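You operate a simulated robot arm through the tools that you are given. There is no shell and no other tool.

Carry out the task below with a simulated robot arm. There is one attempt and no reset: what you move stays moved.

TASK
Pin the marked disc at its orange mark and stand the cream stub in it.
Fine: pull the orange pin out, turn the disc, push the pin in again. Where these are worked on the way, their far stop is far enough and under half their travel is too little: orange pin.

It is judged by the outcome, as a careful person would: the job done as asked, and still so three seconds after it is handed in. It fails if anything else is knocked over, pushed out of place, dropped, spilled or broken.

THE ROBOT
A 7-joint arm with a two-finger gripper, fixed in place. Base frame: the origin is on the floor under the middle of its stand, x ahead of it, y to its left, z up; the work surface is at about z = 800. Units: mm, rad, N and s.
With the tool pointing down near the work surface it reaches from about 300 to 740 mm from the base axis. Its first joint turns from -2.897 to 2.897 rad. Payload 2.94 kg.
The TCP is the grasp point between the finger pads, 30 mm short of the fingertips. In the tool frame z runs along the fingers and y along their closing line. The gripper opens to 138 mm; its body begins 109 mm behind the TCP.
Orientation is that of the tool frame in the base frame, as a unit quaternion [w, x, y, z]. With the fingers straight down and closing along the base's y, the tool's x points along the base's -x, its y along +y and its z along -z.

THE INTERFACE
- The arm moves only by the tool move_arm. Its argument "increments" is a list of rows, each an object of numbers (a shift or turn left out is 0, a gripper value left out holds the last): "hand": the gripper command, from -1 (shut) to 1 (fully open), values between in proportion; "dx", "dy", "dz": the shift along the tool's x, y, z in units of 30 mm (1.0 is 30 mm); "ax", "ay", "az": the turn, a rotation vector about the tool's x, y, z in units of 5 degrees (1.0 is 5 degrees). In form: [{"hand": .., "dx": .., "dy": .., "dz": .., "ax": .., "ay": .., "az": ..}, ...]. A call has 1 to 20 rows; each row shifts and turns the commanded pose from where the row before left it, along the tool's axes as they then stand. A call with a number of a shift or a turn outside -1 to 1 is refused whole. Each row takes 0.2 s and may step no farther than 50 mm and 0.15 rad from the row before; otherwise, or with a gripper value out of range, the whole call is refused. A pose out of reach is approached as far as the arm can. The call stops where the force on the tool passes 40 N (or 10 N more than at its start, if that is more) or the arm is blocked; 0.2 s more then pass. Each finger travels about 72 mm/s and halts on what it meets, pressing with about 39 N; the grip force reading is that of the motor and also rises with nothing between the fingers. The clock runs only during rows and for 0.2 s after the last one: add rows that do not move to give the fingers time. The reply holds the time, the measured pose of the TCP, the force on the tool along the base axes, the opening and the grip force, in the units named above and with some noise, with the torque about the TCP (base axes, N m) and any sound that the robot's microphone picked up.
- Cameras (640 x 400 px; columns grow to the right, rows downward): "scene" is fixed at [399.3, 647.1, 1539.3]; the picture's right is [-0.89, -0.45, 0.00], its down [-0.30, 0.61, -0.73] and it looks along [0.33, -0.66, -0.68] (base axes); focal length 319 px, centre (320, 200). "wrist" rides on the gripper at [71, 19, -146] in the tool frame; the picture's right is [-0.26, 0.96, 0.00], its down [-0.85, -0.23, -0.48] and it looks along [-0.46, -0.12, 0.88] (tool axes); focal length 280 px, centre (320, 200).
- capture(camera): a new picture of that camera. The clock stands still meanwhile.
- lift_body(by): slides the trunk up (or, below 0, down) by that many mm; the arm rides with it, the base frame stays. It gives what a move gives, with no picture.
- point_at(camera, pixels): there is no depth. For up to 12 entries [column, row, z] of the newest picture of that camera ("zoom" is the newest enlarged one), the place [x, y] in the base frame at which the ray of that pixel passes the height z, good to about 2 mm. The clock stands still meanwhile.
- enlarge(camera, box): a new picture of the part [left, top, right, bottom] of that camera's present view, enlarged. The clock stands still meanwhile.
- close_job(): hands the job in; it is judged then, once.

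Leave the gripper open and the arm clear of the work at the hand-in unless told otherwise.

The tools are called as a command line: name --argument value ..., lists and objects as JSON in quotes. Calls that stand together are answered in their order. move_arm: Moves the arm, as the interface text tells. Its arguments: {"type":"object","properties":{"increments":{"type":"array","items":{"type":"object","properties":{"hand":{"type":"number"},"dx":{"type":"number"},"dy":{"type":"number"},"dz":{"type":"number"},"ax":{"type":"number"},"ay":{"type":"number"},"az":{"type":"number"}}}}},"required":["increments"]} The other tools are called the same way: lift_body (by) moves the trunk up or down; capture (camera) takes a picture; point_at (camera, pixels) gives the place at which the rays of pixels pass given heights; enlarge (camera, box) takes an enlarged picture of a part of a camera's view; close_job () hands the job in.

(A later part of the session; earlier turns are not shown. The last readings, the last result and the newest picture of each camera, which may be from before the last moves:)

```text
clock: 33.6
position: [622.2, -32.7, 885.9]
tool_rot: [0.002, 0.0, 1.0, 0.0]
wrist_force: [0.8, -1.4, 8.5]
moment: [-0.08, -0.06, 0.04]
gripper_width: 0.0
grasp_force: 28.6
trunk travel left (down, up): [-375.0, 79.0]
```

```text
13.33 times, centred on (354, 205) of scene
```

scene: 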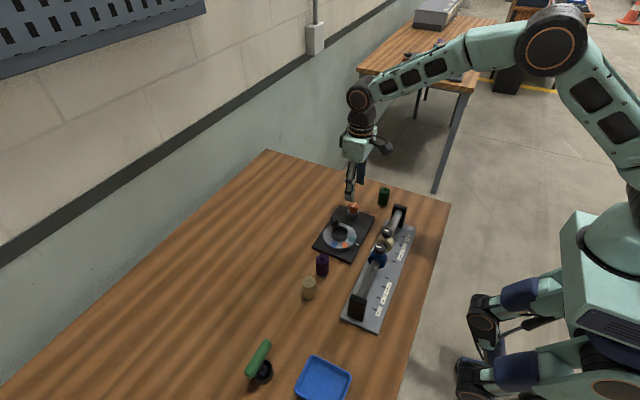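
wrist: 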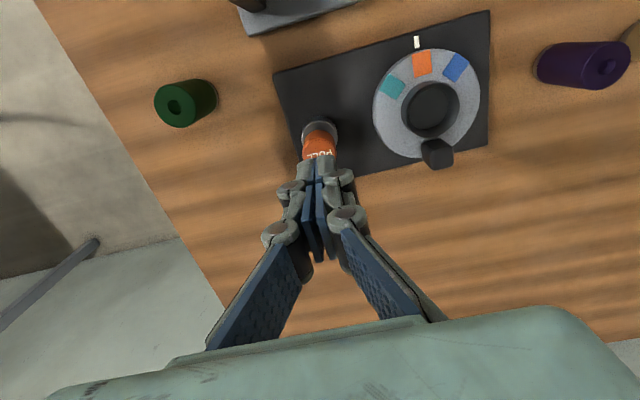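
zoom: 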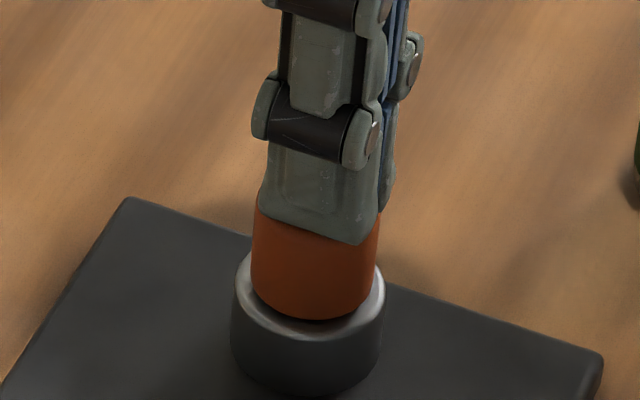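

The force has risen to 8.5 N with the cap on the collar. I'll press a little more to confirm it's seated.

move_arm --increments '[{"dz": 0.06}, {"dz": 0.06}, {}]'

```text
clock: 34.4
position: [623.1, -32.7, 886.9]
tool_rot: [0.006, 0.0, 1.0, 0.0]
wrist_force: [1.2, -4.0, 34.7]
moment: [-0.15, -0.08, 0.19]
gripper_width: 6.2
grasp_force: 28.3
trunk travel left (down, up): [-375.0, 79.0]
```

It's at a hard stop with 35 N and no more travel. I'll lift off and check the pin and disc.

move_arm --increments '[{"dz": -0.2}, {"dz": -0.8}, {"dz": -0.8}, {"dz": -0.8, "hand": -0.2}, {}, {}]'

enlarge --camera "scene" --box '[310, 195, 380, 265]'

capture --camera "wrist"

```text
clock: 35.8
position: [625.3, -31.6, 956.3]
tool_rot: [0.0, 0.0, 1.0, 0.001]
wrist_force: [0.0, -0.6, -0.1]
moment: [-0.02, 0.0, -0.01]
gripper_width: 55.3
grasp_force: 0.1
trunk travel left (down, up): [-375.0, 79.0]
```

```text
5.71 times, centred on (345, 230) of scene
```

zoom: 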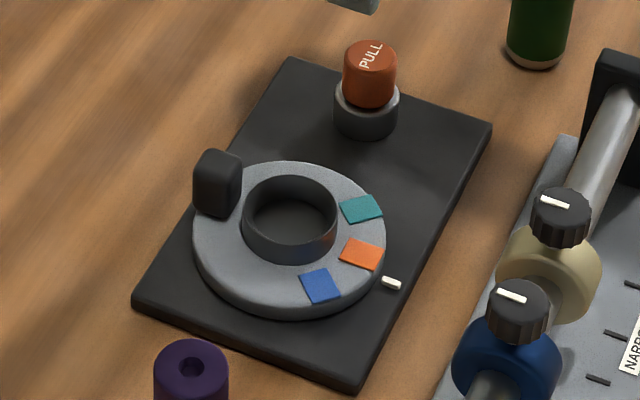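

```text
taken
```

wrist: 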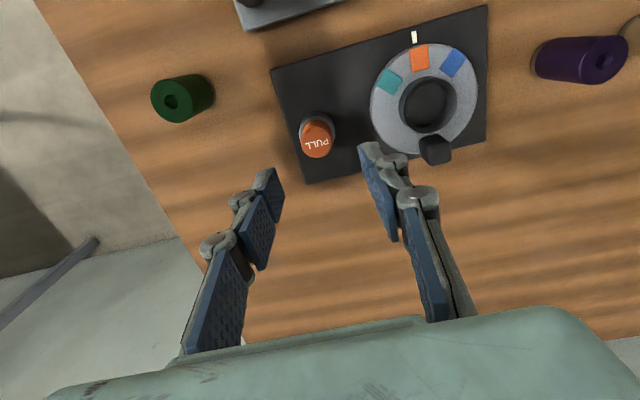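

The pin is fully home: the cap is back in its initial image position and the "PULL" text is at (371, 60) as before. Orange at (361, 254) now sits exactly where teal sat initially (361, 255). Now for the cream stub: I'll travel high in +y towards it for a closer look.

move_arm --increments '[{"dy": 1, "dz": -0.3}, {"dy": 1}, {"dy": 1}, {"dy": 1}, {"dy": 1}, {"dy": 1}, {"dy": 1}, {"dy": 1}, {}, {}]'

capture --camera "wrist"

enlarge --camera "scene" --box '[290, 245, 340, 305]'

```text
clock: 38.0
position: [625.0, 209.1, 966.7]
tool_rot: [0.0, 0.0, 1.0, 0.0]
wrist_force: [0.1, -0.3, 0.0]
moment: [0.01, -0.01, -0.01]
gripper_width: 55.3
grasp_force: 0.0
trunk travel left (down, up): [-375.0, 79.0]
```

```text
taken
```

wrist: 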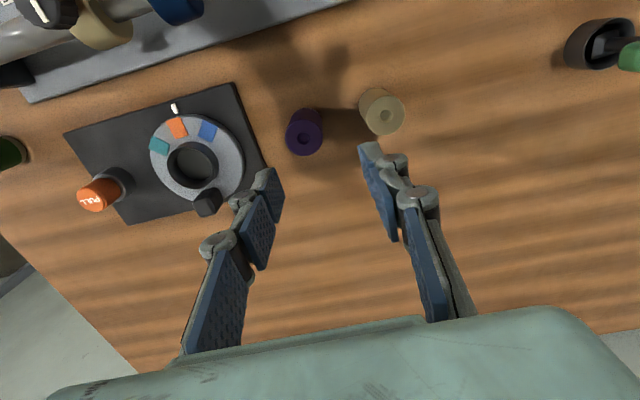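

```text
6.67 times, centred on (315, 275) of scene
```

zoom: 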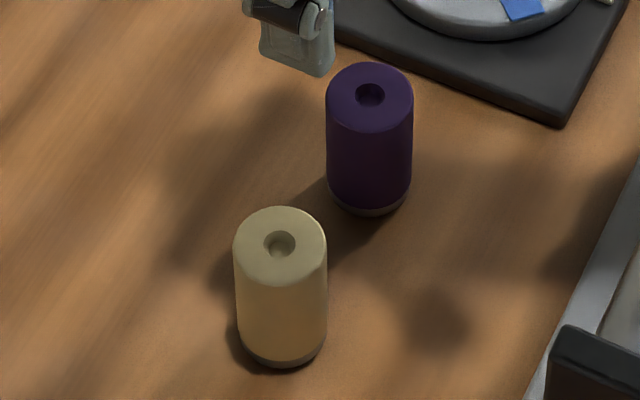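

I'll enlarge the wrist view on the stubs to triangulate the cream stub.

enlarge --camera "wrist" --box '[270, 70, 430, 170]'

point_at --camera "scene" --pixels '[[308.9, 281.6, 840], [308.9, 281.6, 845], [308.9, 281.6, 850], [308.9, 281.6, 855], [322.5, 259.2, 845], [322.5, 259.2, 850], [322.5, 259.2, 855]]'

```text
4.00 times, centred on (350, 120) of wrist
```

zoom: 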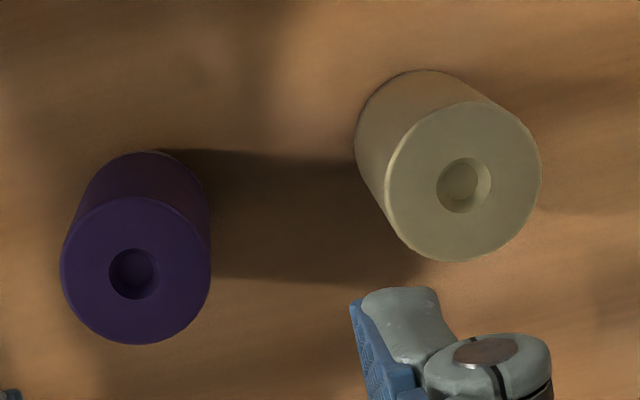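

```text
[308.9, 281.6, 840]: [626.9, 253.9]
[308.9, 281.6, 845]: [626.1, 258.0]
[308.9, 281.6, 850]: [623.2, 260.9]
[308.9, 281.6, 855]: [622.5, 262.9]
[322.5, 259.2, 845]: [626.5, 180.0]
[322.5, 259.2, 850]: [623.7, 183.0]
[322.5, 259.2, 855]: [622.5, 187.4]
```

The cream stub's top hole centre is at wrist-zoom pixel (462, 185) and the purple one's is at (133, 274). I'll convert both to base coordinates.

point_at --camera "zoom" --pixels '[[463, 184, 845], [463, 184, 850], [463, 184, 855], [386, 184, 850], [541, 184, 850], [463, 103, 850], [463, 262, 850], [134, 273, 850]]'

```text
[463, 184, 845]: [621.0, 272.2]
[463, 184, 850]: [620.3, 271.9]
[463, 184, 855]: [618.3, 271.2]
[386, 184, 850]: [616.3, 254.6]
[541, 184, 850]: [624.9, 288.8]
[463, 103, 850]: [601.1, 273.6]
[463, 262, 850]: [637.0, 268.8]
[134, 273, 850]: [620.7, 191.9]
```

The two cameras disagree by about 10 mm in y for the stub. I'll check the wrist camera against known features (index, pin, cup) and the scene camera against table-level features.

point_at --camera "wrist" --pixels '[[174, 108, 816], [193, 164, 842], [90, 202, 862], [235, 83, 815], [265, 166, 815], [372, 92, 800], [313, 112, 800]]'

point_at --camera "scene" --pixels '[[357.5, 244.5, 816], [340, 233.5, 842], [309.2, 297, 800], [322.5, 275, 800], [308.9, 281.6, 867], [360, 260.5, 815], [317, 248, 815]]'

move_arm --increments '[{}]'

```text
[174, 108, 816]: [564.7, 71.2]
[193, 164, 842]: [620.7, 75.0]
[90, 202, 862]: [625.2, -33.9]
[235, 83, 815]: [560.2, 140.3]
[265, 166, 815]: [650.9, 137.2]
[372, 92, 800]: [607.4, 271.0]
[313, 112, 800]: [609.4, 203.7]
```

```text
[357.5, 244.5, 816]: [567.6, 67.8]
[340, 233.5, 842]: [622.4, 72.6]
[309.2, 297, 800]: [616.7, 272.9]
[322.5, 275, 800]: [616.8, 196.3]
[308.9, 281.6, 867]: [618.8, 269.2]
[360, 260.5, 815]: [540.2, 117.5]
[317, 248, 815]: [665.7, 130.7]
```

```text
clock: 38.4
position: [625.6, 208.4, 967.8]
tool_rot: [0.0, 0.0, 1.0, 0.0]
wrist_force: [-0.1, -0.7, 0.0]
moment: [0.05, 0.02, -0.01]
gripper_width: 55.3
grasp_force: 0.1
trunk travel left (down, up): [-375.0, 79.0]
```

The wrist camera is consistent on known features, and the stubs are simply taller than I assumed (top around z≈860). The cream axis is near (618, 268) and purple is near y≈190. I'll move above the cream stub and yaw about 40° so the fingers avoid the purple one, then re-measure.

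move_arm --increments '[{"dy": 0.98, "dx": 0.12}, {"dy": 0.98, "dx": 0.12}, {"az": -1}, {"az": -1}, {"az": -1}, {"az": -1}, {"az": -1}, {"az": -1}, {"az": -1}, {"az": -1}, {"hand": 0.0}, {}]'

capture --camera "wrist"

enlarge --camera "wrist" --box '[240, 80, 400, 180]'

```text
clock: 41.0
position: [616.9, 265.7, 966.6]
tool_rot: [-0.001, -0.342, 0.94, 0.0]
wrist_force: [0.8, 0.1, -0.8]
moment: [-0.01, 0.0, 0.01]
gripper_width: 69.2
grasp_force: 0.1
trunk travel left (down, up): [-375.0, 79.0]
```

```text
taken
```

wrist: 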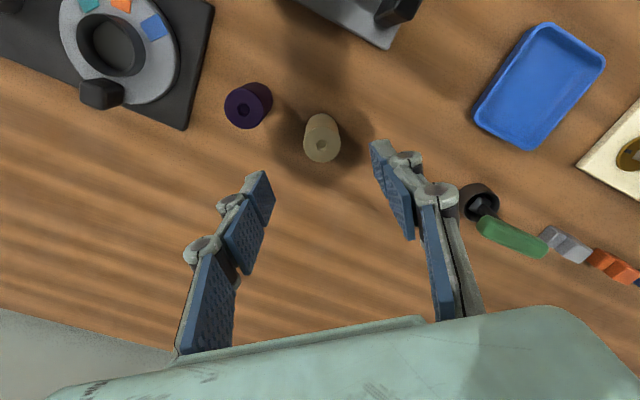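

```text
4.00 times, centred on (320, 130) of wrist
```

zoom: 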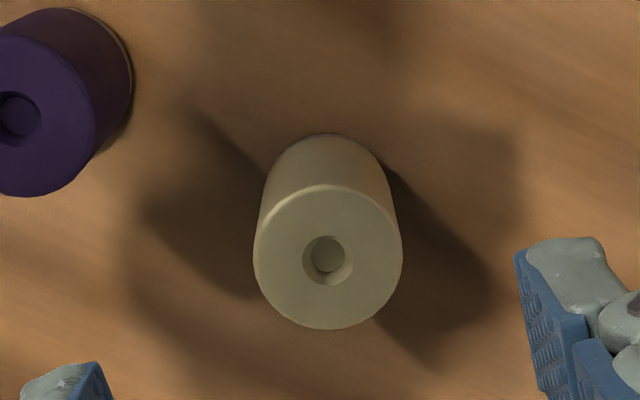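

The stub's top centre is at zoom pixel (328, 258). I'll convert it to a base position and cross-check against the scene camera.

point_at --camera "zoom" --pixels '[[328, 258, 850], [328, 258, 856], [328, 258, 862], [328, 258, 868], [254, 257, 860], [402, 257, 860], [328, 185, 860], [328, 329, 860], [328, 134, 800], [65, 118, 860], [0, 118, 860]]'

enlarge --camera "scene" --box '[290, 245, 340, 305]'

```text
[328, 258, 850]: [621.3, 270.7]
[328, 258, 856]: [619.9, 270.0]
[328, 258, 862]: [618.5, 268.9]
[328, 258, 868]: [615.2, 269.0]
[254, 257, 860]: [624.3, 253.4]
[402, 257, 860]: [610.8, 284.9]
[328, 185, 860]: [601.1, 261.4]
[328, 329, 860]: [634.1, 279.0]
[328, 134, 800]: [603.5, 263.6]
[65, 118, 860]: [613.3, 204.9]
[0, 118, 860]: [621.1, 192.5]
```

```text
6.67 times, centred on (315, 275) of scene
```

zoom: 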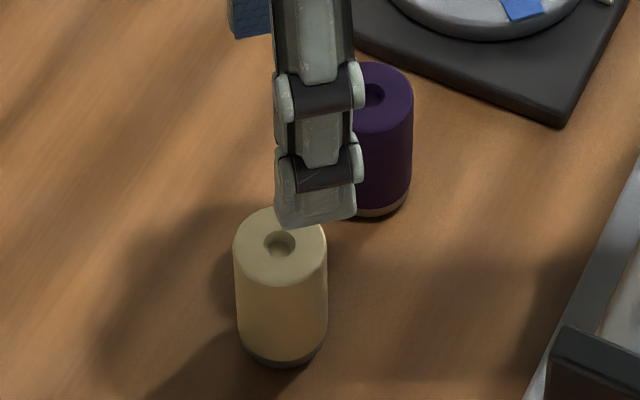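

The stub axis is at about (619, 270) with its top near z≈858, and wall checks at table level agree. I'll centre over it and descend part way (tips to about 880), keeping above its top, and then recheck.

move_arm --increments '[{"dx": -0.17, "dy": 0.04}, {"dz": 0.6}, {"dz": 0.6}, {"dz": 0.6}, {}, {}]'

enlarge --camera "wrist" --box '[220, 80, 420, 240]'

```text
clock: 42.4
position: [618.5, 268.3, 913.1]
tool_rot: [0.0, -0.342, 0.94, 0.0]
wrist_force: [0.7, 0.0, -0.6]
moment: [-0.03, 0.0, -0.03]
gripper_width: 69.0
grasp_force: 0.1
trunk travel left (down, up): [-375.0, 79.0]
```

```text
2.50 times, centred on (320, 160) of wrist
```

zoom: 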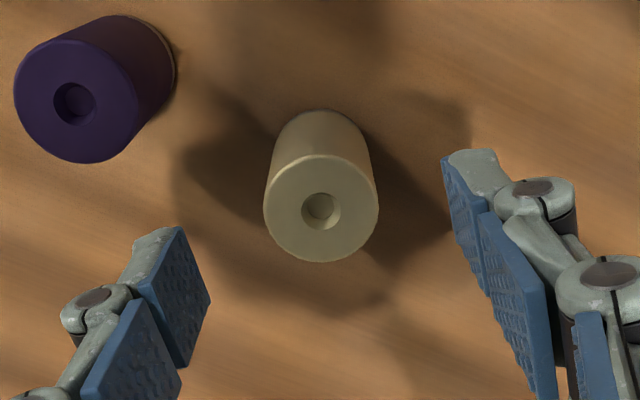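

The stub is still centred between the fingers. I'll get a point_at reading from this closer picture before descending.

point_at --camera "zoom" --pixels '[[321.5, 208.5, 852], [321.5, 208.5, 858], [321.5, 208.5, 864], [321, 211, 858], [264, 205, 858], [379, 210, 858], [321, 154, 858], [321, 263, 858]]'

move_arm --increments '[{}]'

```text
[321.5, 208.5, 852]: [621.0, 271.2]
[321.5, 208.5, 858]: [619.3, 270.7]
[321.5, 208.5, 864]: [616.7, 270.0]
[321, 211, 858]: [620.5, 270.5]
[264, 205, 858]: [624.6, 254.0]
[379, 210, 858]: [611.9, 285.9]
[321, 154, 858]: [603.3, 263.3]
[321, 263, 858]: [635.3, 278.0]
```

```text
clock: 42.8
position: [618.4, 268.1, 913.3]
tool_rot: [0.0, -0.342, 0.94, 0.0]
wrist_force: [-0.4, 0.6, 0.7]
moment: [0.02, -0.02, 0.01]
gripper_width: 68.9
grasp_force: 0.0
trunk travel left (down, up): [-375.0, 79.0]
```

The stub is at about (619.5, 270.6) and the tool is at (618.4, 268.1). I'll do a small correction, descend to TCP z≈858 with tips at about 828, then close gently.

move_arm --increments '[{"dx": -0.09, "dy": 0.02}, {"dz": 0.6}, {"dz": 0.6}, {"dz": 0.6}, {}, {}]'

enlarge --camera "wrist" --box '[220, 80, 420, 240]'

enlarge --camera "scene" --box '[280, 235, 340, 305]'

```text
clock: 44.2
position: [620.9, 271.2, 860.0]
tool_rot: [0.0, -0.342, 0.94, 0.0]
wrist_force: [0.2, -0.4, -0.7]
moment: [0.01, 0.01, 0.0]
gripper_width: 68.8
grasp_force: 0.1
trunk travel left (down, up): [-375.0, 79.0]
```

```text
2.50 times, centred on (320, 160) of wrist
```

zoom: 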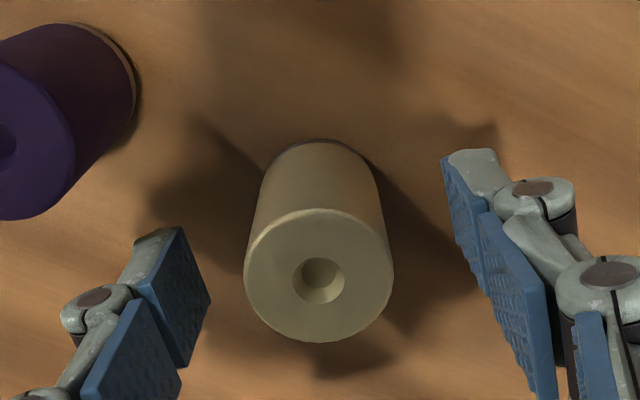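

```text
5.71 times, centred on (310, 270) of scene
```

zoom: 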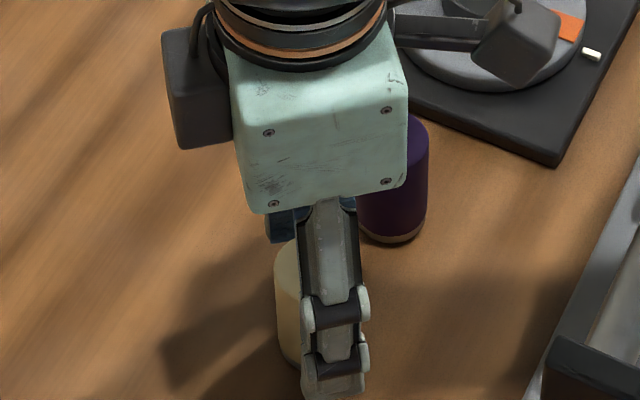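

The stub is now well centred in the hand: observed (319, 190) against an expected (320, 188). I'm closing gently.

move_arm --increments '[{"hand": -0.3}, {}, {"hand": -1}, {}, {}, {}]'

enlarge --camera "wrist" --box '[220, 80, 420, 240]'

```text
clock: 45.6
position: [620.7, 270.6, 858.8]
tool_rot: [0.001, -0.342, 0.94, 0.001]
wrist_force: [0.0, -0.2, -0.4]
moment: [-0.02, -0.04, 0.03]
gripper_width: 34.0
grasp_force: 39.6
trunk travel left (down, up): [-375.0, 79.0]
```

```text
2.50 times, centred on (320, 160) of wrist
```

zoom: 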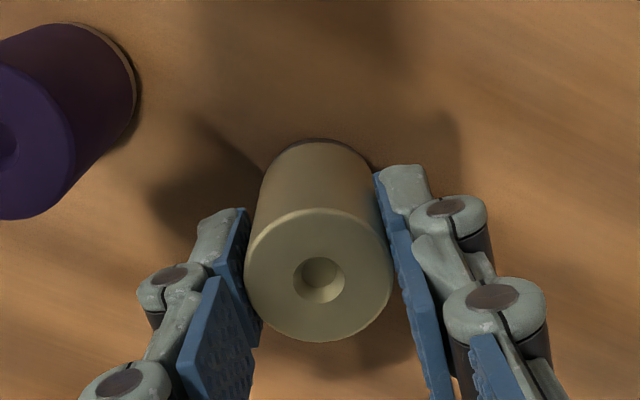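

The stub is gripped at 34.0 mm, still upright. I'll lift straight up to about 960 and then undo the yaw there.

move_arm --increments '[{"dz": -0.3}, {"dz": -0.6}, {"dz": -0.6}, {"dz": -0.6}, {"dz": -0.6}, {"dz": -0.6}, {"dz": -0.3}, {}]'

move_arm --increments '[{"az": 0.8}, {"az": 0.8}, {"az": 0.8}, {"az": 0.8}, {"az": 0.8}, {"az": 0.8}, {"az": 0.8}, {"az": 0.8}, {"az": 0.8}, {"az": 0.8}, {}, {}]'

capture --camera "wrist"

capture --camera "scene"

```text
clock: 47.4
position: [619.9, 270.3, 966.3]
tool_rot: [0.0, -0.343, 0.939, 0.0]
wrist_force: [-0.9, 0.2, -0.4]
moment: [-0.01, 0.02, 0.04]
gripper_width: 0.0
grasp_force: 28.7
trunk travel left (down, up): [-375.0, 79.0]
```

```text
clock: 50.0
position: [620.5, 271.4, 967.7]
tool_rot: [0.001, -0.001, 1.0, 0.0]
wrist_force: [0.9, -0.3, 0.8]
moment: [-0.01, 0.02, -0.02]
gripper_width: 0.1
grasp_force: 28.4
trunk travel left (down, up): [-375.0, 79.0]
```

```text
taken
```

wrist: 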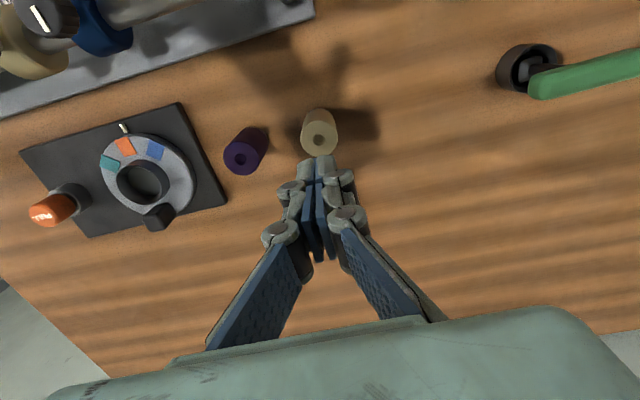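

```text
taken
```

scene: 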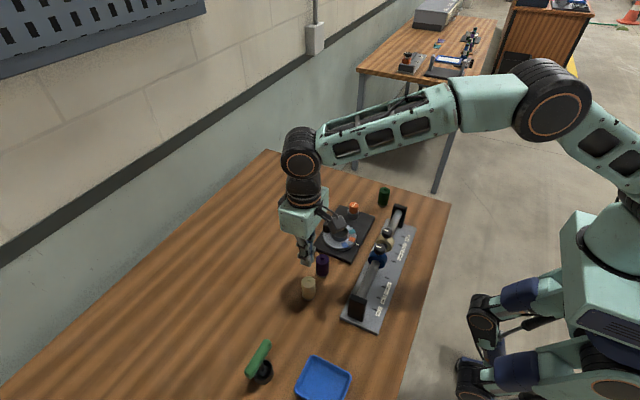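

The stub slipped out during the lift: the gripper reads 0.0 and the cream stub still stands upright in its place at (319, 139) in the wrist view. The grip was too high and the lift too quick. I'll open, yaw again, and take a deeper grip with a slow, force-watched lift. First I'll look at it closely.

move_arm --increments '[{"hand": 0.0}, {"az": -1}, {"az": -1}, {"az": -1}, {"az": -1}, {"az": -1}, {"az": -1}, {"az": -1}, {"az": -1}, {}, {}]'

enlarge --camera "wrist" --box '[240, 80, 400, 180]'

enlarge --camera "scene" --box '[290, 255, 340, 310]'

```text
clock: 52.4
position: [621.4, 272.8, 967.9]
tool_rot: [0.0, -0.342, 0.94, 0.0]
wrist_force: [0.8, 0.4, 0.0]
moment: [-0.01, 0.0, 0.02]
gripper_width: 68.9
grasp_force: 0.0
trunk travel left (down, up): [-375.0, 79.0]
```

```text
4.00 times, centred on (320, 130) of wrist
```

zoom: 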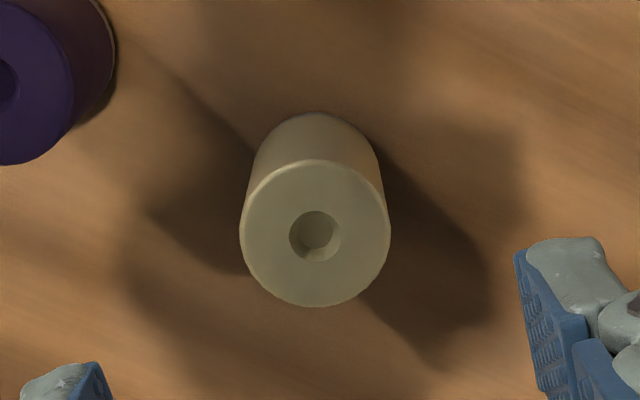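

```text
7.27 times, centred on (315, 282) of scene
```

zoom: 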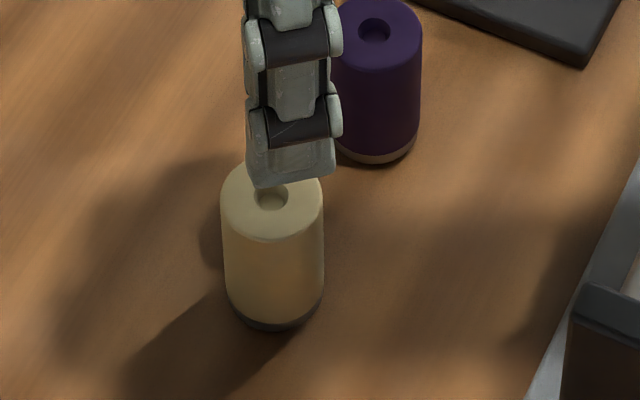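

The stub is upright and centred under the hand at (319, 138). I'll descend deeper this time to TCP z≈848, stopping along the way to verify.

move_arm --increments '[{"dy": -0.03, "dz": 0.5}, {"dz": 0.6}, {"dz": 0.6}, {"dz": 0.6}, {"dz": 0.6}, {"dz": 0.6}, {"dz": 0.3}, {}, {}]'

enlarge --camera "wrist" --box '[220, 80, 420, 240]'

```text
clock: 54.4
position: [622.6, 273.0, 854.5]
tool_rot: [0.0, -0.342, 0.94, 0.001]
wrist_force: [0.5, -0.3, 0.2]
moment: [0.03, -0.01, -0.02]
gripper_width: 68.8
grasp_force: 0.0
trunk travel left (down, up): [-375.0, 79.0]
```

```text
2.50 times, centred on (320, 160) of wrist
```

zoom: 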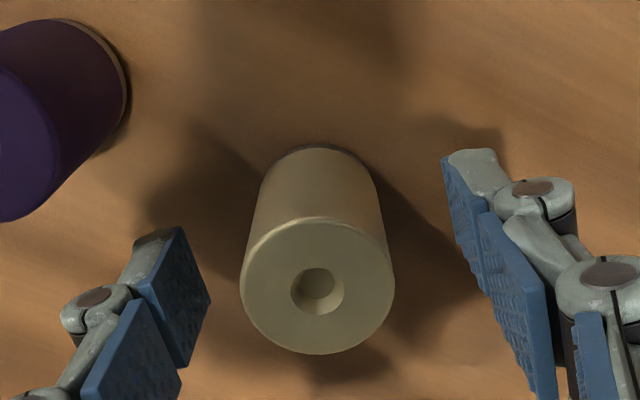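

It's centred. I'll go 4 mm lower, close firmly, and give it extra settling time.

move_arm --increments '[{"dz": 0.14}, {}, {"hand": -0.3}, {}, {"hand": -1}, {}, {}, {}, {}]'

move_arm --increments '[{"dz": -0.03}, {"dz": -0.03}, {"dz": -0.03}, {}]'

```text
clock: 56.4
position: [621.4, 271.4, 848.8]
tool_rot: [0.0, -0.342, 0.94, 0.001]
wrist_force: [0.9, -0.3, 0.8]
moment: [-0.01, -0.02, 0.01]
gripper_width: 33.0
grasp_force: 39.1
trunk travel left (down, up): [-375.0, 79.0]
```

```text
clock: 57.4
position: [622.6, 272.0, 850.1]
tool_rot: [0.0, -0.342, 0.94, 0.0]
wrist_force: [-0.2, 0.3, -3.6]
moment: [0.01, 0.01, 0.0]
gripper_width: 33.1
grasp_force: 39.0
trunk travel left (down, up): [-375.0, 79.0]
```

The load is -3.6 N, which is probably the stub's weight. I'll lift another few millimetres slowly and look.

move_arm --increments '[{"dz": -0.05}, {"dz": -0.05}, {"dz": -0.05}, {"dz": -0.05}, {}]'

enlarge --camera "wrist" --box '[220, 80, 420, 240]'

enlarge --camera "scene" --box '[290, 255, 340, 310]'

```text
clock: 58.6
position: [621.1, 270.7, 855.5]
tool_rot: [0.0, -0.342, 0.94, -0.001]
wrist_force: [0.4, 0.5, -3.3]
moment: [0.01, -0.03, 0.02]
gripper_width: 32.8
grasp_force: 39.3
trunk travel left (down, up): [-375.0, 79.0]
```

```text
2.50 times, centred on (320, 160) of wrist
```

zoom: 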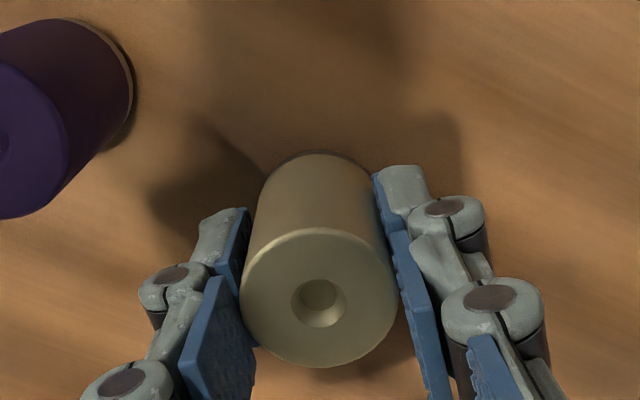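

```text
7.27 times, centred on (315, 282) of scene
```

zoom: 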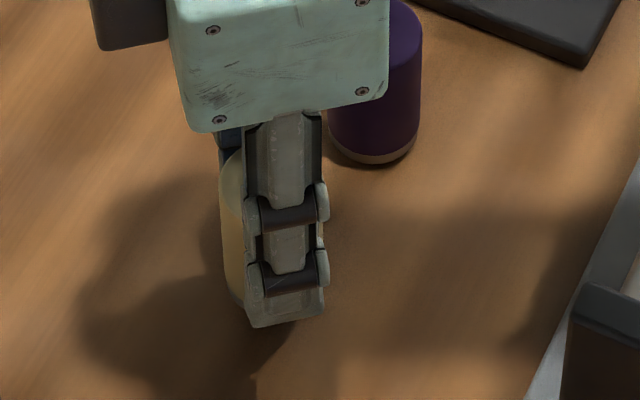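

It reads a steady ~3.4 N, which would be the stub's weight, with a steady 33 mm opening. I'll lift 6 mm more and compare the view to confirm it isn't slipping.

move_arm --increments '[{"dz": -0.05}, {"dz": -0.05}, {"dz": -0.05}, {"dz": -0.05}, {"dz": -0.05}, {"dz": -0.05}, {}]'

enlarge --camera "wrist" --box '[220, 80, 420, 240]'

```text
clock: 60.2
position: [623.1, 271.6, 866.7]
tool_rot: [0.0, -0.343, 0.939, 0.0]
wrist_force: [0.2, 0.1, -3.8]
moment: [0.01, -0.02, -0.04]
gripper_width: 33.0
grasp_force: 38.7
trunk travel left (down, up): [-375.0, 79.0]
```

```text
2.50 times, centred on (320, 160) of wrist
```

zoom: 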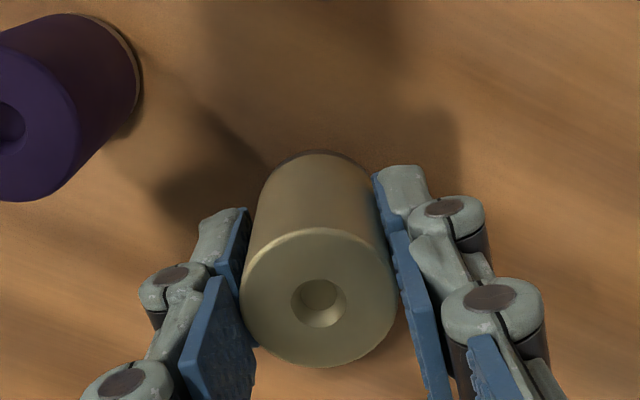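

The stub is unchanged in the fingers while the surroundings drop away, so it's held. I'll lift gently to about 940.

move_arm --increments '[{"dz": -0.1}, {"dz": -0.2}, {"dz": -0.2}, {"dz": -0.2}, {"dz": -0.2}, {"dz": -0.2}, {"dz": -0.2}, {"dz": -0.2}, {"dz": -0.2}, {"dz": -0.2}, {"dz": -0.2}, {"dz": -0.2}, {"dz": -0.2}, {"dz": -0.1}, {}]'

move_arm --increments '[{"az": 0.4}, {"az": 0.6}, {"az": 0.6}, {"az": 0.6}, {"az": 0.6}, {"az": 0.6}, {"az": 0.6}, {"az": 0.6}, {"az": 0.6}, {"az": 0.6}, {"az": 0.6}, {"az": 0.6}, {"az": 0.6}, {"az": 0.4}, {}]'

capture --camera "wrist"

```text
clock: 63.4
position: [623.2, 270.7, 943.7]
tool_rot: [0.0, -0.342, 0.94, 0.0]
wrist_force: [-0.2, 0.1, -4.3]
moment: [0.03, 0.04, -0.02]
gripper_width: 33.1
grasp_force: 38.6
trunk travel left (down, up): [-375.0, 79.0]
```

```text
clock: 66.6
position: [622.5, 272.3, 944.5]
tool_rot: [0.0, 0.001, 1.0, 0.0]
wrist_force: [-0.4, -0.3, -3.6]
moment: [-0.02, 0.0, 0.0]
gripper_width: 32.8
grasp_force: 38.7
trunk travel left (down, up): [-375.0, 79.0]
```

```text
taken
```

wrist: 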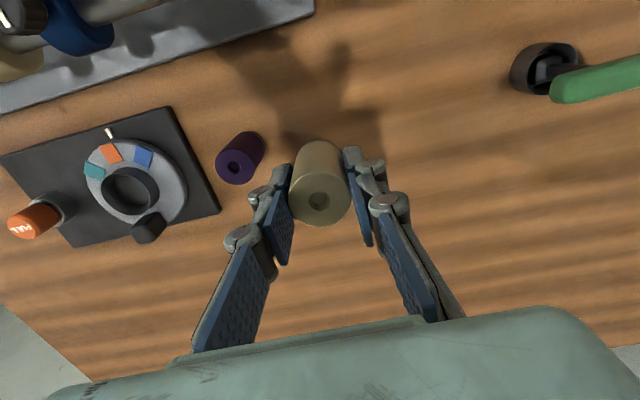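

The stub is held firmly with 33 mm opening and ~3.6 N weight. I'll carry it smoothly along -y to above the cup, stopping at y≈72.

move_arm --increments '[{"dy": -0.2}, {"dy": -0.4}, {"dy": -0.5}, {"dy": -0.5}, {"dy": -0.5}, {"dy": -0.5}, {"dy": -0.5}, {"dy": -0.5}, {"dy": -0.5}, {"dy": -0.5}, {"dy": -0.5}, {"dy": -0.5}, {"dy": -0.5}, {"dy": -0.4}, {"dy": -0.17, "dx": 0.04}, {}, {}]'

capture --camera "wrist"

enlarge --camera "scene" --box '[305, 185, 385, 255]'

```text
clock: 70.2
position: [620.7, 71.1, 945.1]
tool_rot: [0.001, 0.0, 1.0, 0.0]
wrist_force: [0.3, 1.0, -3.2]
moment: [0.01, 0.0, -0.01]
gripper_width: 32.8
grasp_force: 38.9
trunk travel left (down, up): [-375.0, 79.0]
```

```text
taken
```

wrist: 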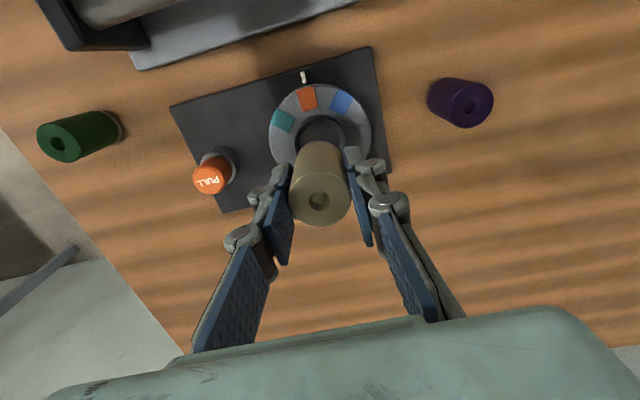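

```text
5.71 times, centred on (345, 220) of scene
```

zoom: 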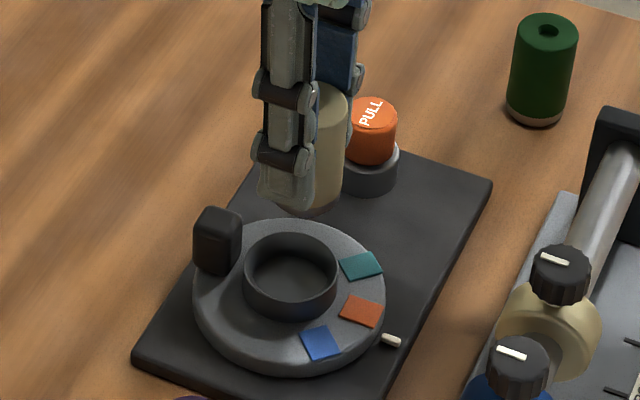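

The stub hangs above the cup at (620.7, 71.1). I'll lower slowly until its base is about 10 mm above the rim and check alignment in both views.

move_arm --increments '[{"dz": 0.15}, {"dz": 0.2}, {"dz": 0.2}, {"dz": 0.2}, {"dz": 0.2}, {"dz": 0.2}, {"dz": 0.2}, {}, {}]'

enlarge --camera "wrist" --box '[240, 60, 400, 160]'

enlarge --camera "scene" --box '[315, 205, 365, 255]'

```text
clock: 72.2
position: [619.4, 72.7, 903.9]
tool_rot: [0.0, 0.001, 1.0, 0.0]
wrist_force: [0.3, 1.0, -3.7]
moment: [0.03, -0.01, -0.02]
gripper_width: 32.9
grasp_force: 39.0
trunk travel left (down, up): [-375.0, 79.0]
```

```text
4.00 times, centred on (320, 110) of wrist
```

zoom: 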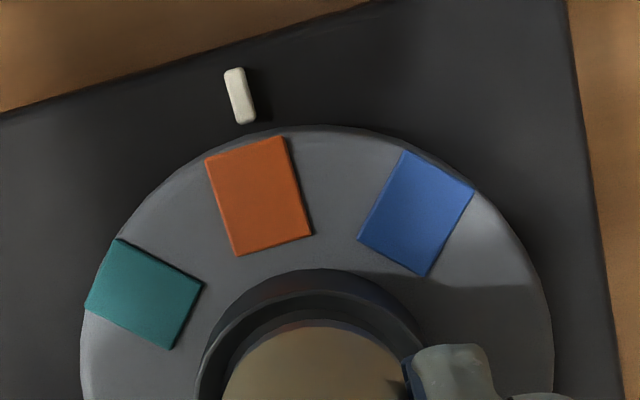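

```text
8.00 times, centred on (340, 230) of scene
```

zoom: 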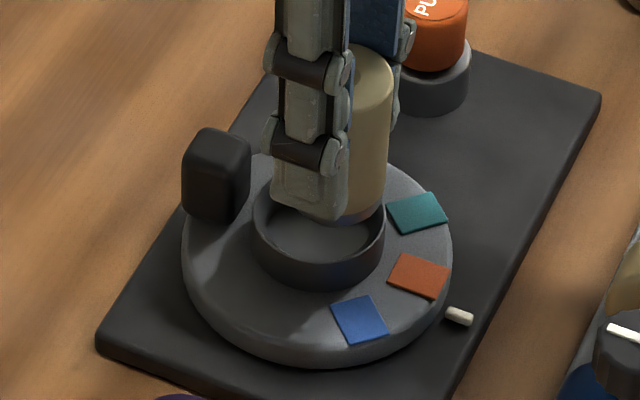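

I'll take a wider wrist zoom to compare the stub base with the cup opening.

enlarge --camera "wrist" --box '[260, 110, 380, 210]'

move_arm --increments '[{}]'

```text
4.00 times, centred on (320, 160) of wrist
```

zoom: 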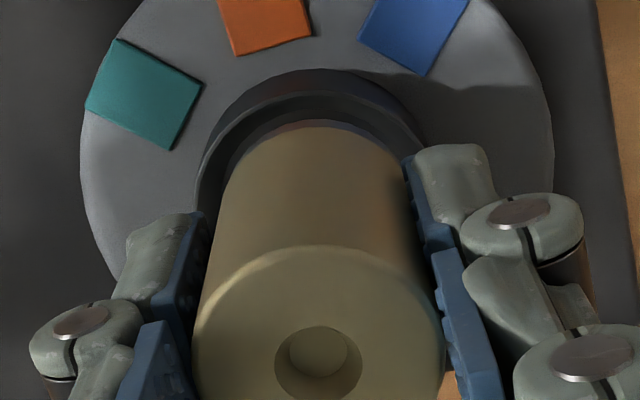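

```text
clock: 72.6
position: [620.0, 71.8, 904.7]
tool_rot: [0.0, 0.0, 1.0, 0.0]
wrist_force: [0.1, 0.0, -4.3]
moment: [-0.04, 0.01, -0.01]
gripper_width: 32.6
grasp_force: 38.8
trunk travel left (down, up): [-375.0, 79.0]
```

I'll look more closely at the rim arcs next to the stub base.

enlarge --camera "wrist" --box '[284, 118, 356, 163]'

enlarge --camera "scene" --box '[327, 218, 359, 243]'

```text
8.89 times, centred on (320, 140) of wrist
```

zoom: 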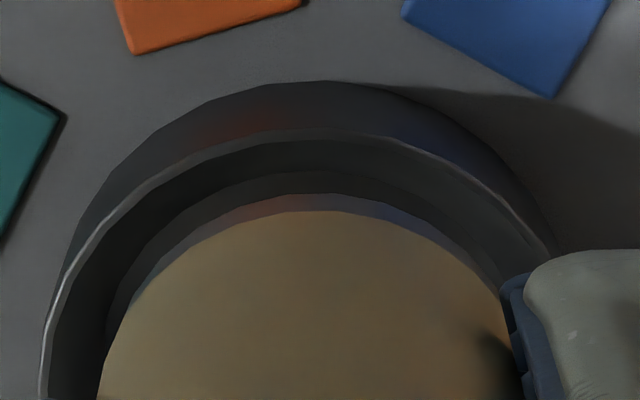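

```text
16.00 times, centred on (343, 230) of scene
```

zoom: 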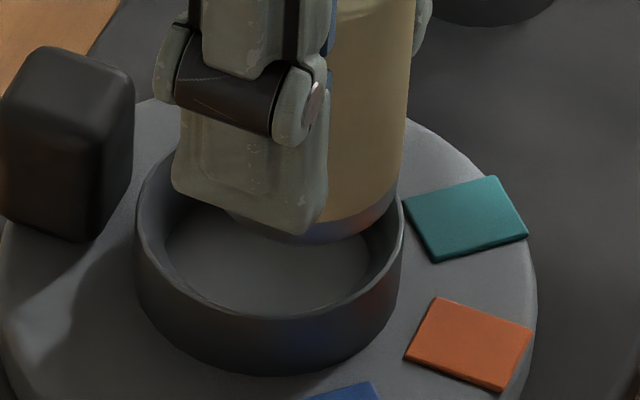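

In both views the stub sits about 7 mm too far towards -x relative to the cup: in the wrist view its base overlaps the near rim, and in the scene it sits right of the cup centre. I'll shift +7 mm in x and -1.5 mm in y while still above the rim, then re-check.

move_arm --increments '[{"dx": -0.12, "dy": -0.025}, {"dx": -0.11, "dy": -0.025}, {}, {}]'

enlarge --camera "wrist" --box '[284, 118, 356, 163]'

enlarge --camera "scene" --box '[327, 218, 359, 243]'

```text
clock: 73.6
position: [627.2, 70.4, 902.6]
tool_rot: [0.0, 0.0, 1.0, -0.001]
wrist_force: [0.4, -0.3, -2.6]
moment: [-0.01, -0.01, 0.0]
gripper_width: 32.6
grasp_force: 38.5
trunk travel left (down, up): [-375.0, 79.0]
```

```text
8.89 times, centred on (320, 140) of wrist
```

zoom: 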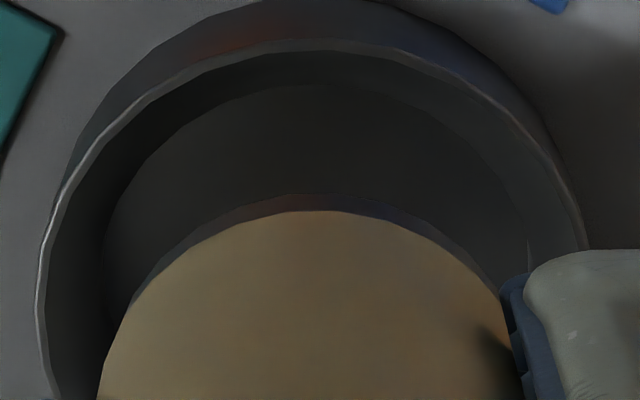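

```text
16.00 times, centred on (343, 230) of scene
```

zoom: 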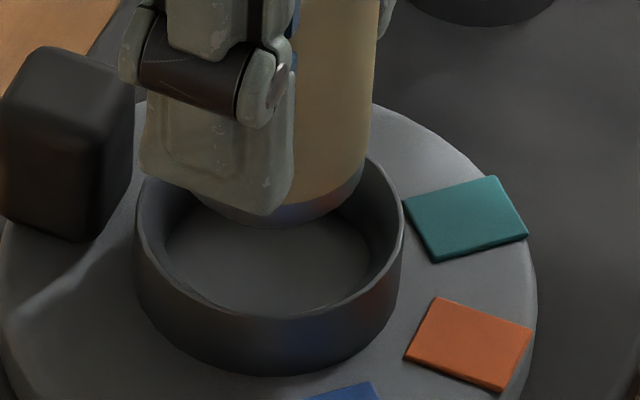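

Now the stub base looks well centred over the bore in both views, to within about 1 mm. I'll lower slowly towards the rim, watching the forces.

move_arm --increments '[{"dz": 0.1, "dx": 0.015, "dy": 0.01}, {"dz": 0.1}, {"dz": 0.1}, {"dz": 0.1}, {}, {}]'

enlarge --camera "wrist" --box '[284, 118, 356, 163]'

enlarge --camera "scene" --box '[327, 218, 359, 243]'

```text
clock: 75.0
position: [625.9, 70.7, 890.6]
tool_rot: [0.0, 0.0, 1.0, -0.001]
wrist_force: [-0.1, 0.1, -4.4]
moment: [-0.01, 0.0, 0.02]
gripper_width: 33.0
grasp_force: 39.1
trunk travel left (down, up): [-375.0, 79.0]
```

```text
8.89 times, centred on (320, 140) of wrist
```

zoom: 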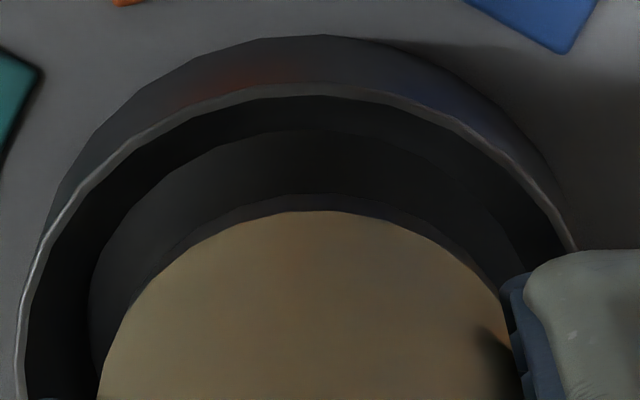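

```text
16.00 times, centred on (343, 230) of scene
```

zoom: 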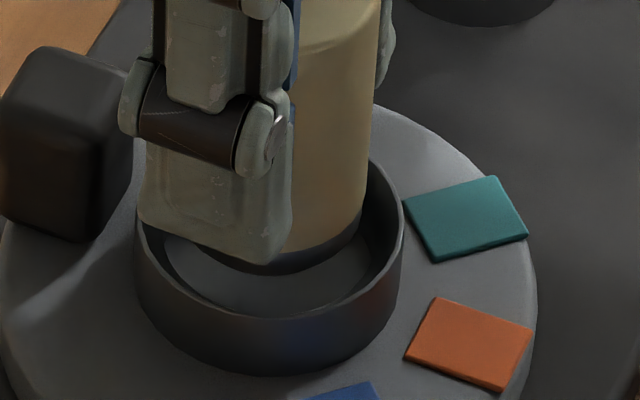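

The stub base is at rim height and concentric with the bore in both views. I'll keep lowering in 2 mm steps.

move_arm --increments '[{"dz": 0.07}, {"dz": 0.07}, {"dz": 0.07}, {}]'

```text
clock: 76.0
position: [626.5, 71.1, 884.6]
tool_rot: [0.0, 0.0, 1.0, 0.0]
wrist_force: [-0.1, -0.1, -3.5]
moment: [-0.03, 0.0, 0.03]
gripper_width: 32.6
grasp_force: 39.2
trunk travel left (down, up): [-375.0, 79.0]
```

It's still free, carrying only the stub's weight. I'm continuing down.

move_arm --increments '[{"dz": 0.06}, {"dz": 0.06}, {"dz": 0.06}, {}]'

enlarge --camera "scene" --box '[327, 218, 359, 243]'

enlarge --camera "wrist" --box '[270, 118, 370, 193]'

```text
clock: 77.0
position: [626.1, 71.6, 879.9]
tool_rot: [0.0, -0.001, 1.0, -0.001]
wrist_force: [0.6, -0.4, -3.7]
moment: [-0.01, -0.02, 0.0]
gripper_width: 32.8
grasp_force: 39.0
trunk travel left (down, up): [-375.0, 79.0]
```

```text
16.00 times, centred on (343, 230) of scene
```

zoom: 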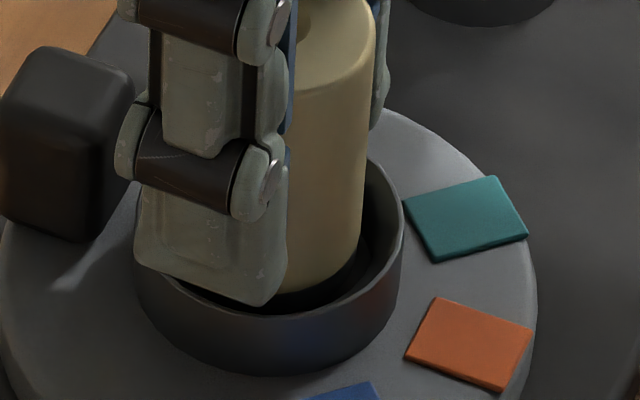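

```text
5.33 times, centred on (320, 156) of wrist
```

zoom: 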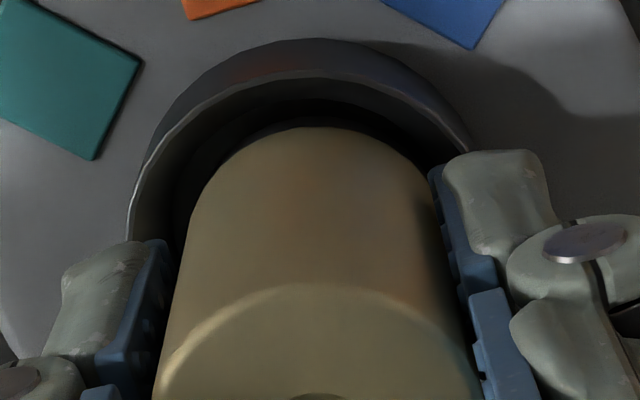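

The base is about 8 mm inside the cup and still free. I'll keep going in 1.5 mm steps until contact.

move_arm --increments '[{"dz": 0.05}, {"dz": 0.05}, {}]'

```text
clock: 77.8
position: [628.4, 70.1, 878.5]
tool_rot: [0.0, 0.0, 1.0, 0.0]
wrist_force: [0.2, -0.7, -4.1]
moment: [-0.01, 0.0, 0.02]
gripper_width: 32.8
grasp_force: 39.3
trunk travel left (down, up): [-375.0, 79.0]
```

move_arm --increments '[{"dz": 0.05}, {"dz": 0.05}, {}]'

```text
clock: 78.6
position: [627.3, 70.4, 874.9]
tool_rot: [0.0, -0.001, 1.0, 0.0]
wrist_force: [1.1, -0.1, 0.6]
moment: [-0.01, -0.04, -0.02]
gripper_width: 32.7
grasp_force: 38.8
trunk travel left (down, up): [-375.0, 79.0]
```

The weight has transferred: z-force went from -3.7 to +0.6 N, so something touched down. I'll check that it's the stub seated flat on the cup floor.

enlarge --camera "scene" --box '[327, 213, 359, 243]'

enlarge --camera "wrist" --box '[270, 118, 370, 193]'

```text
13.33 times, centred on (343, 228) of scene
```

zoom: 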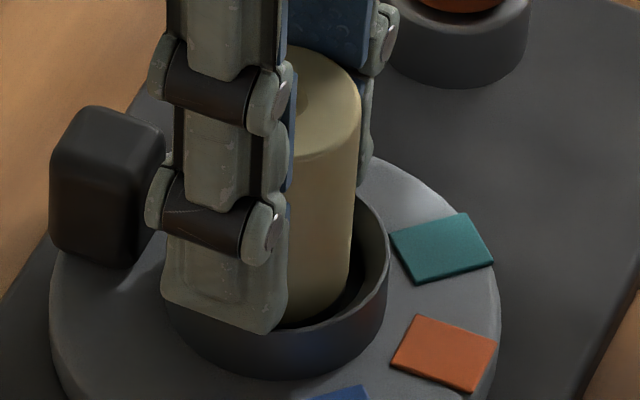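

```text
5.33 times, centred on (320, 156) of wrist
```

zoom: 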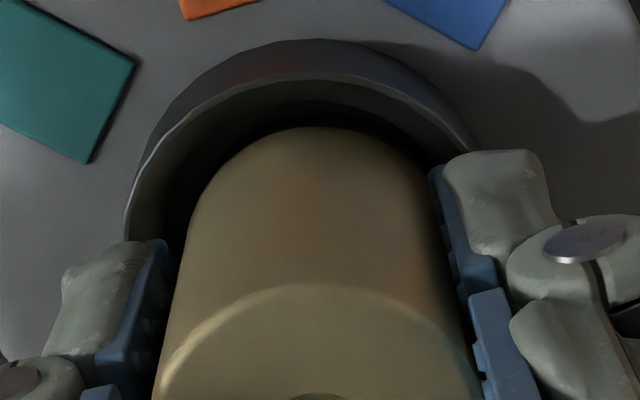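

The stub stands inside the cup with a dark gap around it. I'll press 1 mm more to confirm a firm floor contact.

move_arm --increments '[{"dz": 0.04}, {}]'

```text
clock: 79.2
position: [628.0, 71.8, 874.9]
tool_rot: [0.002, 0.001, 1.0, 0.0]
wrist_force: [3.2, -1.6, 11.6]
moment: [-0.1, 0.09, -0.01]
gripper_width: 33.0
grasp_force: 38.6
trunk travel left (down, up): [-375.0, 79.0]
```

The contact is firm: +11.6 N and z unmoved. I'll relieve the press, open gently, and hold before retreating.

move_arm --increments '[{"dz": -0.045}, {}, {"hand": -0.45}, {}, {"hand": -0.3}, {}, {"hand": -0.15}, {}, {}]'

enlarge --camera "wrist" --box '[250, 118, 390, 223]'

enlarge --camera "scene" --box '[327, 213, 359, 243]'

```text
clock: 81.2
position: [626.9, 70.6, 873.4]
tool_rot: [0.0, 0.0, 1.0, 0.0]
wrist_force: [1.2, 0.0, 0.0]
moment: [0.0, -0.03, 0.03]
gripper_width: 58.8
grasp_force: 0.0
trunk travel left (down, up): [-375.0, 79.0]
```

```text
3.81 times, centred on (320, 170) of wrist
```

zoom: 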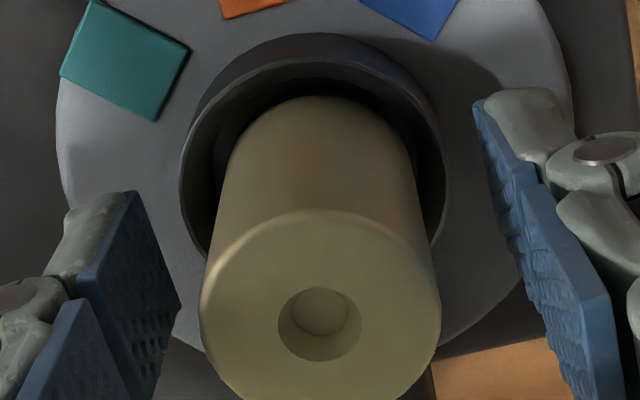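

```text
13.33 times, centred on (343, 228) of scene
```

zoom: 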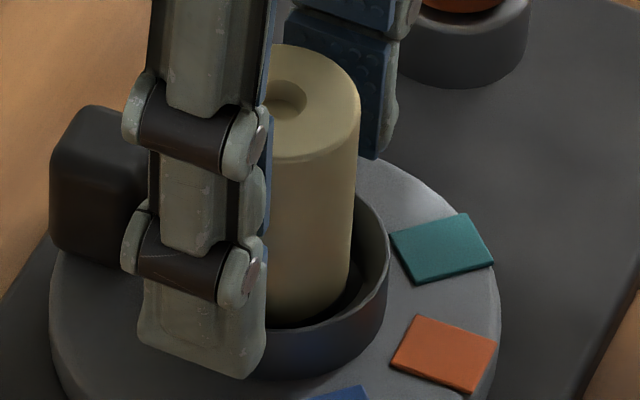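

The stub stands free and upright in the cup with finger clearance on both sides. I'll retreat straight up, then back away to clear the work, and open the gripper.

move_arm --increments '[{"dz": -0.2}, {"dz": -0.4}, {"dz": -0.6}, {"dz": -0.8}, {"dz": -0.8}, {"dz": -0.8}, {"dz": -0.8}, {}, {}]'

capture --camera "wrist"

enlarge --camera "scene" --box '[310, 185, 390, 265]'

```text
clock: 83.2
position: [627.2, 71.1, 1007.9]
tool_rot: [0.001, 0.0, 1.0, 0.001]
wrist_force: [0.2, 0.0, 0.1]
moment: [0.01, 0.0, -0.04]
gripper_width: 58.6
grasp_force: 0.1
trunk travel left (down, up): [-375.0, 79.0]
```

```text
taken
```

wrist: 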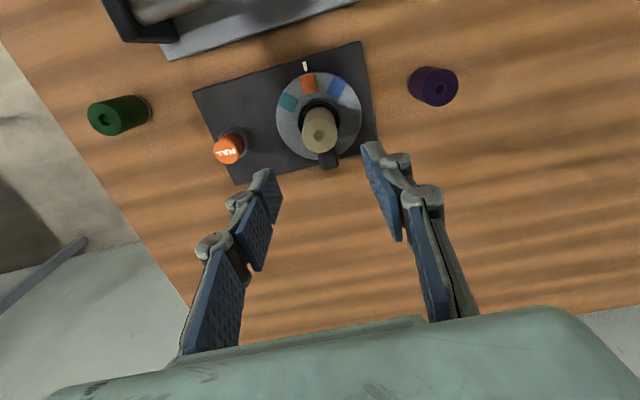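

```text
5.00 times, centred on (350, 225) of scene
```

zoom: 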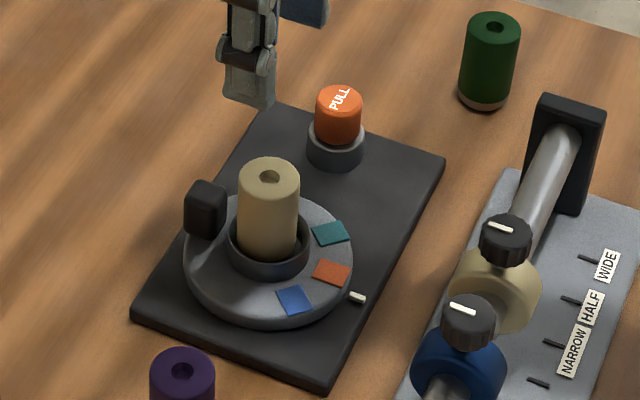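

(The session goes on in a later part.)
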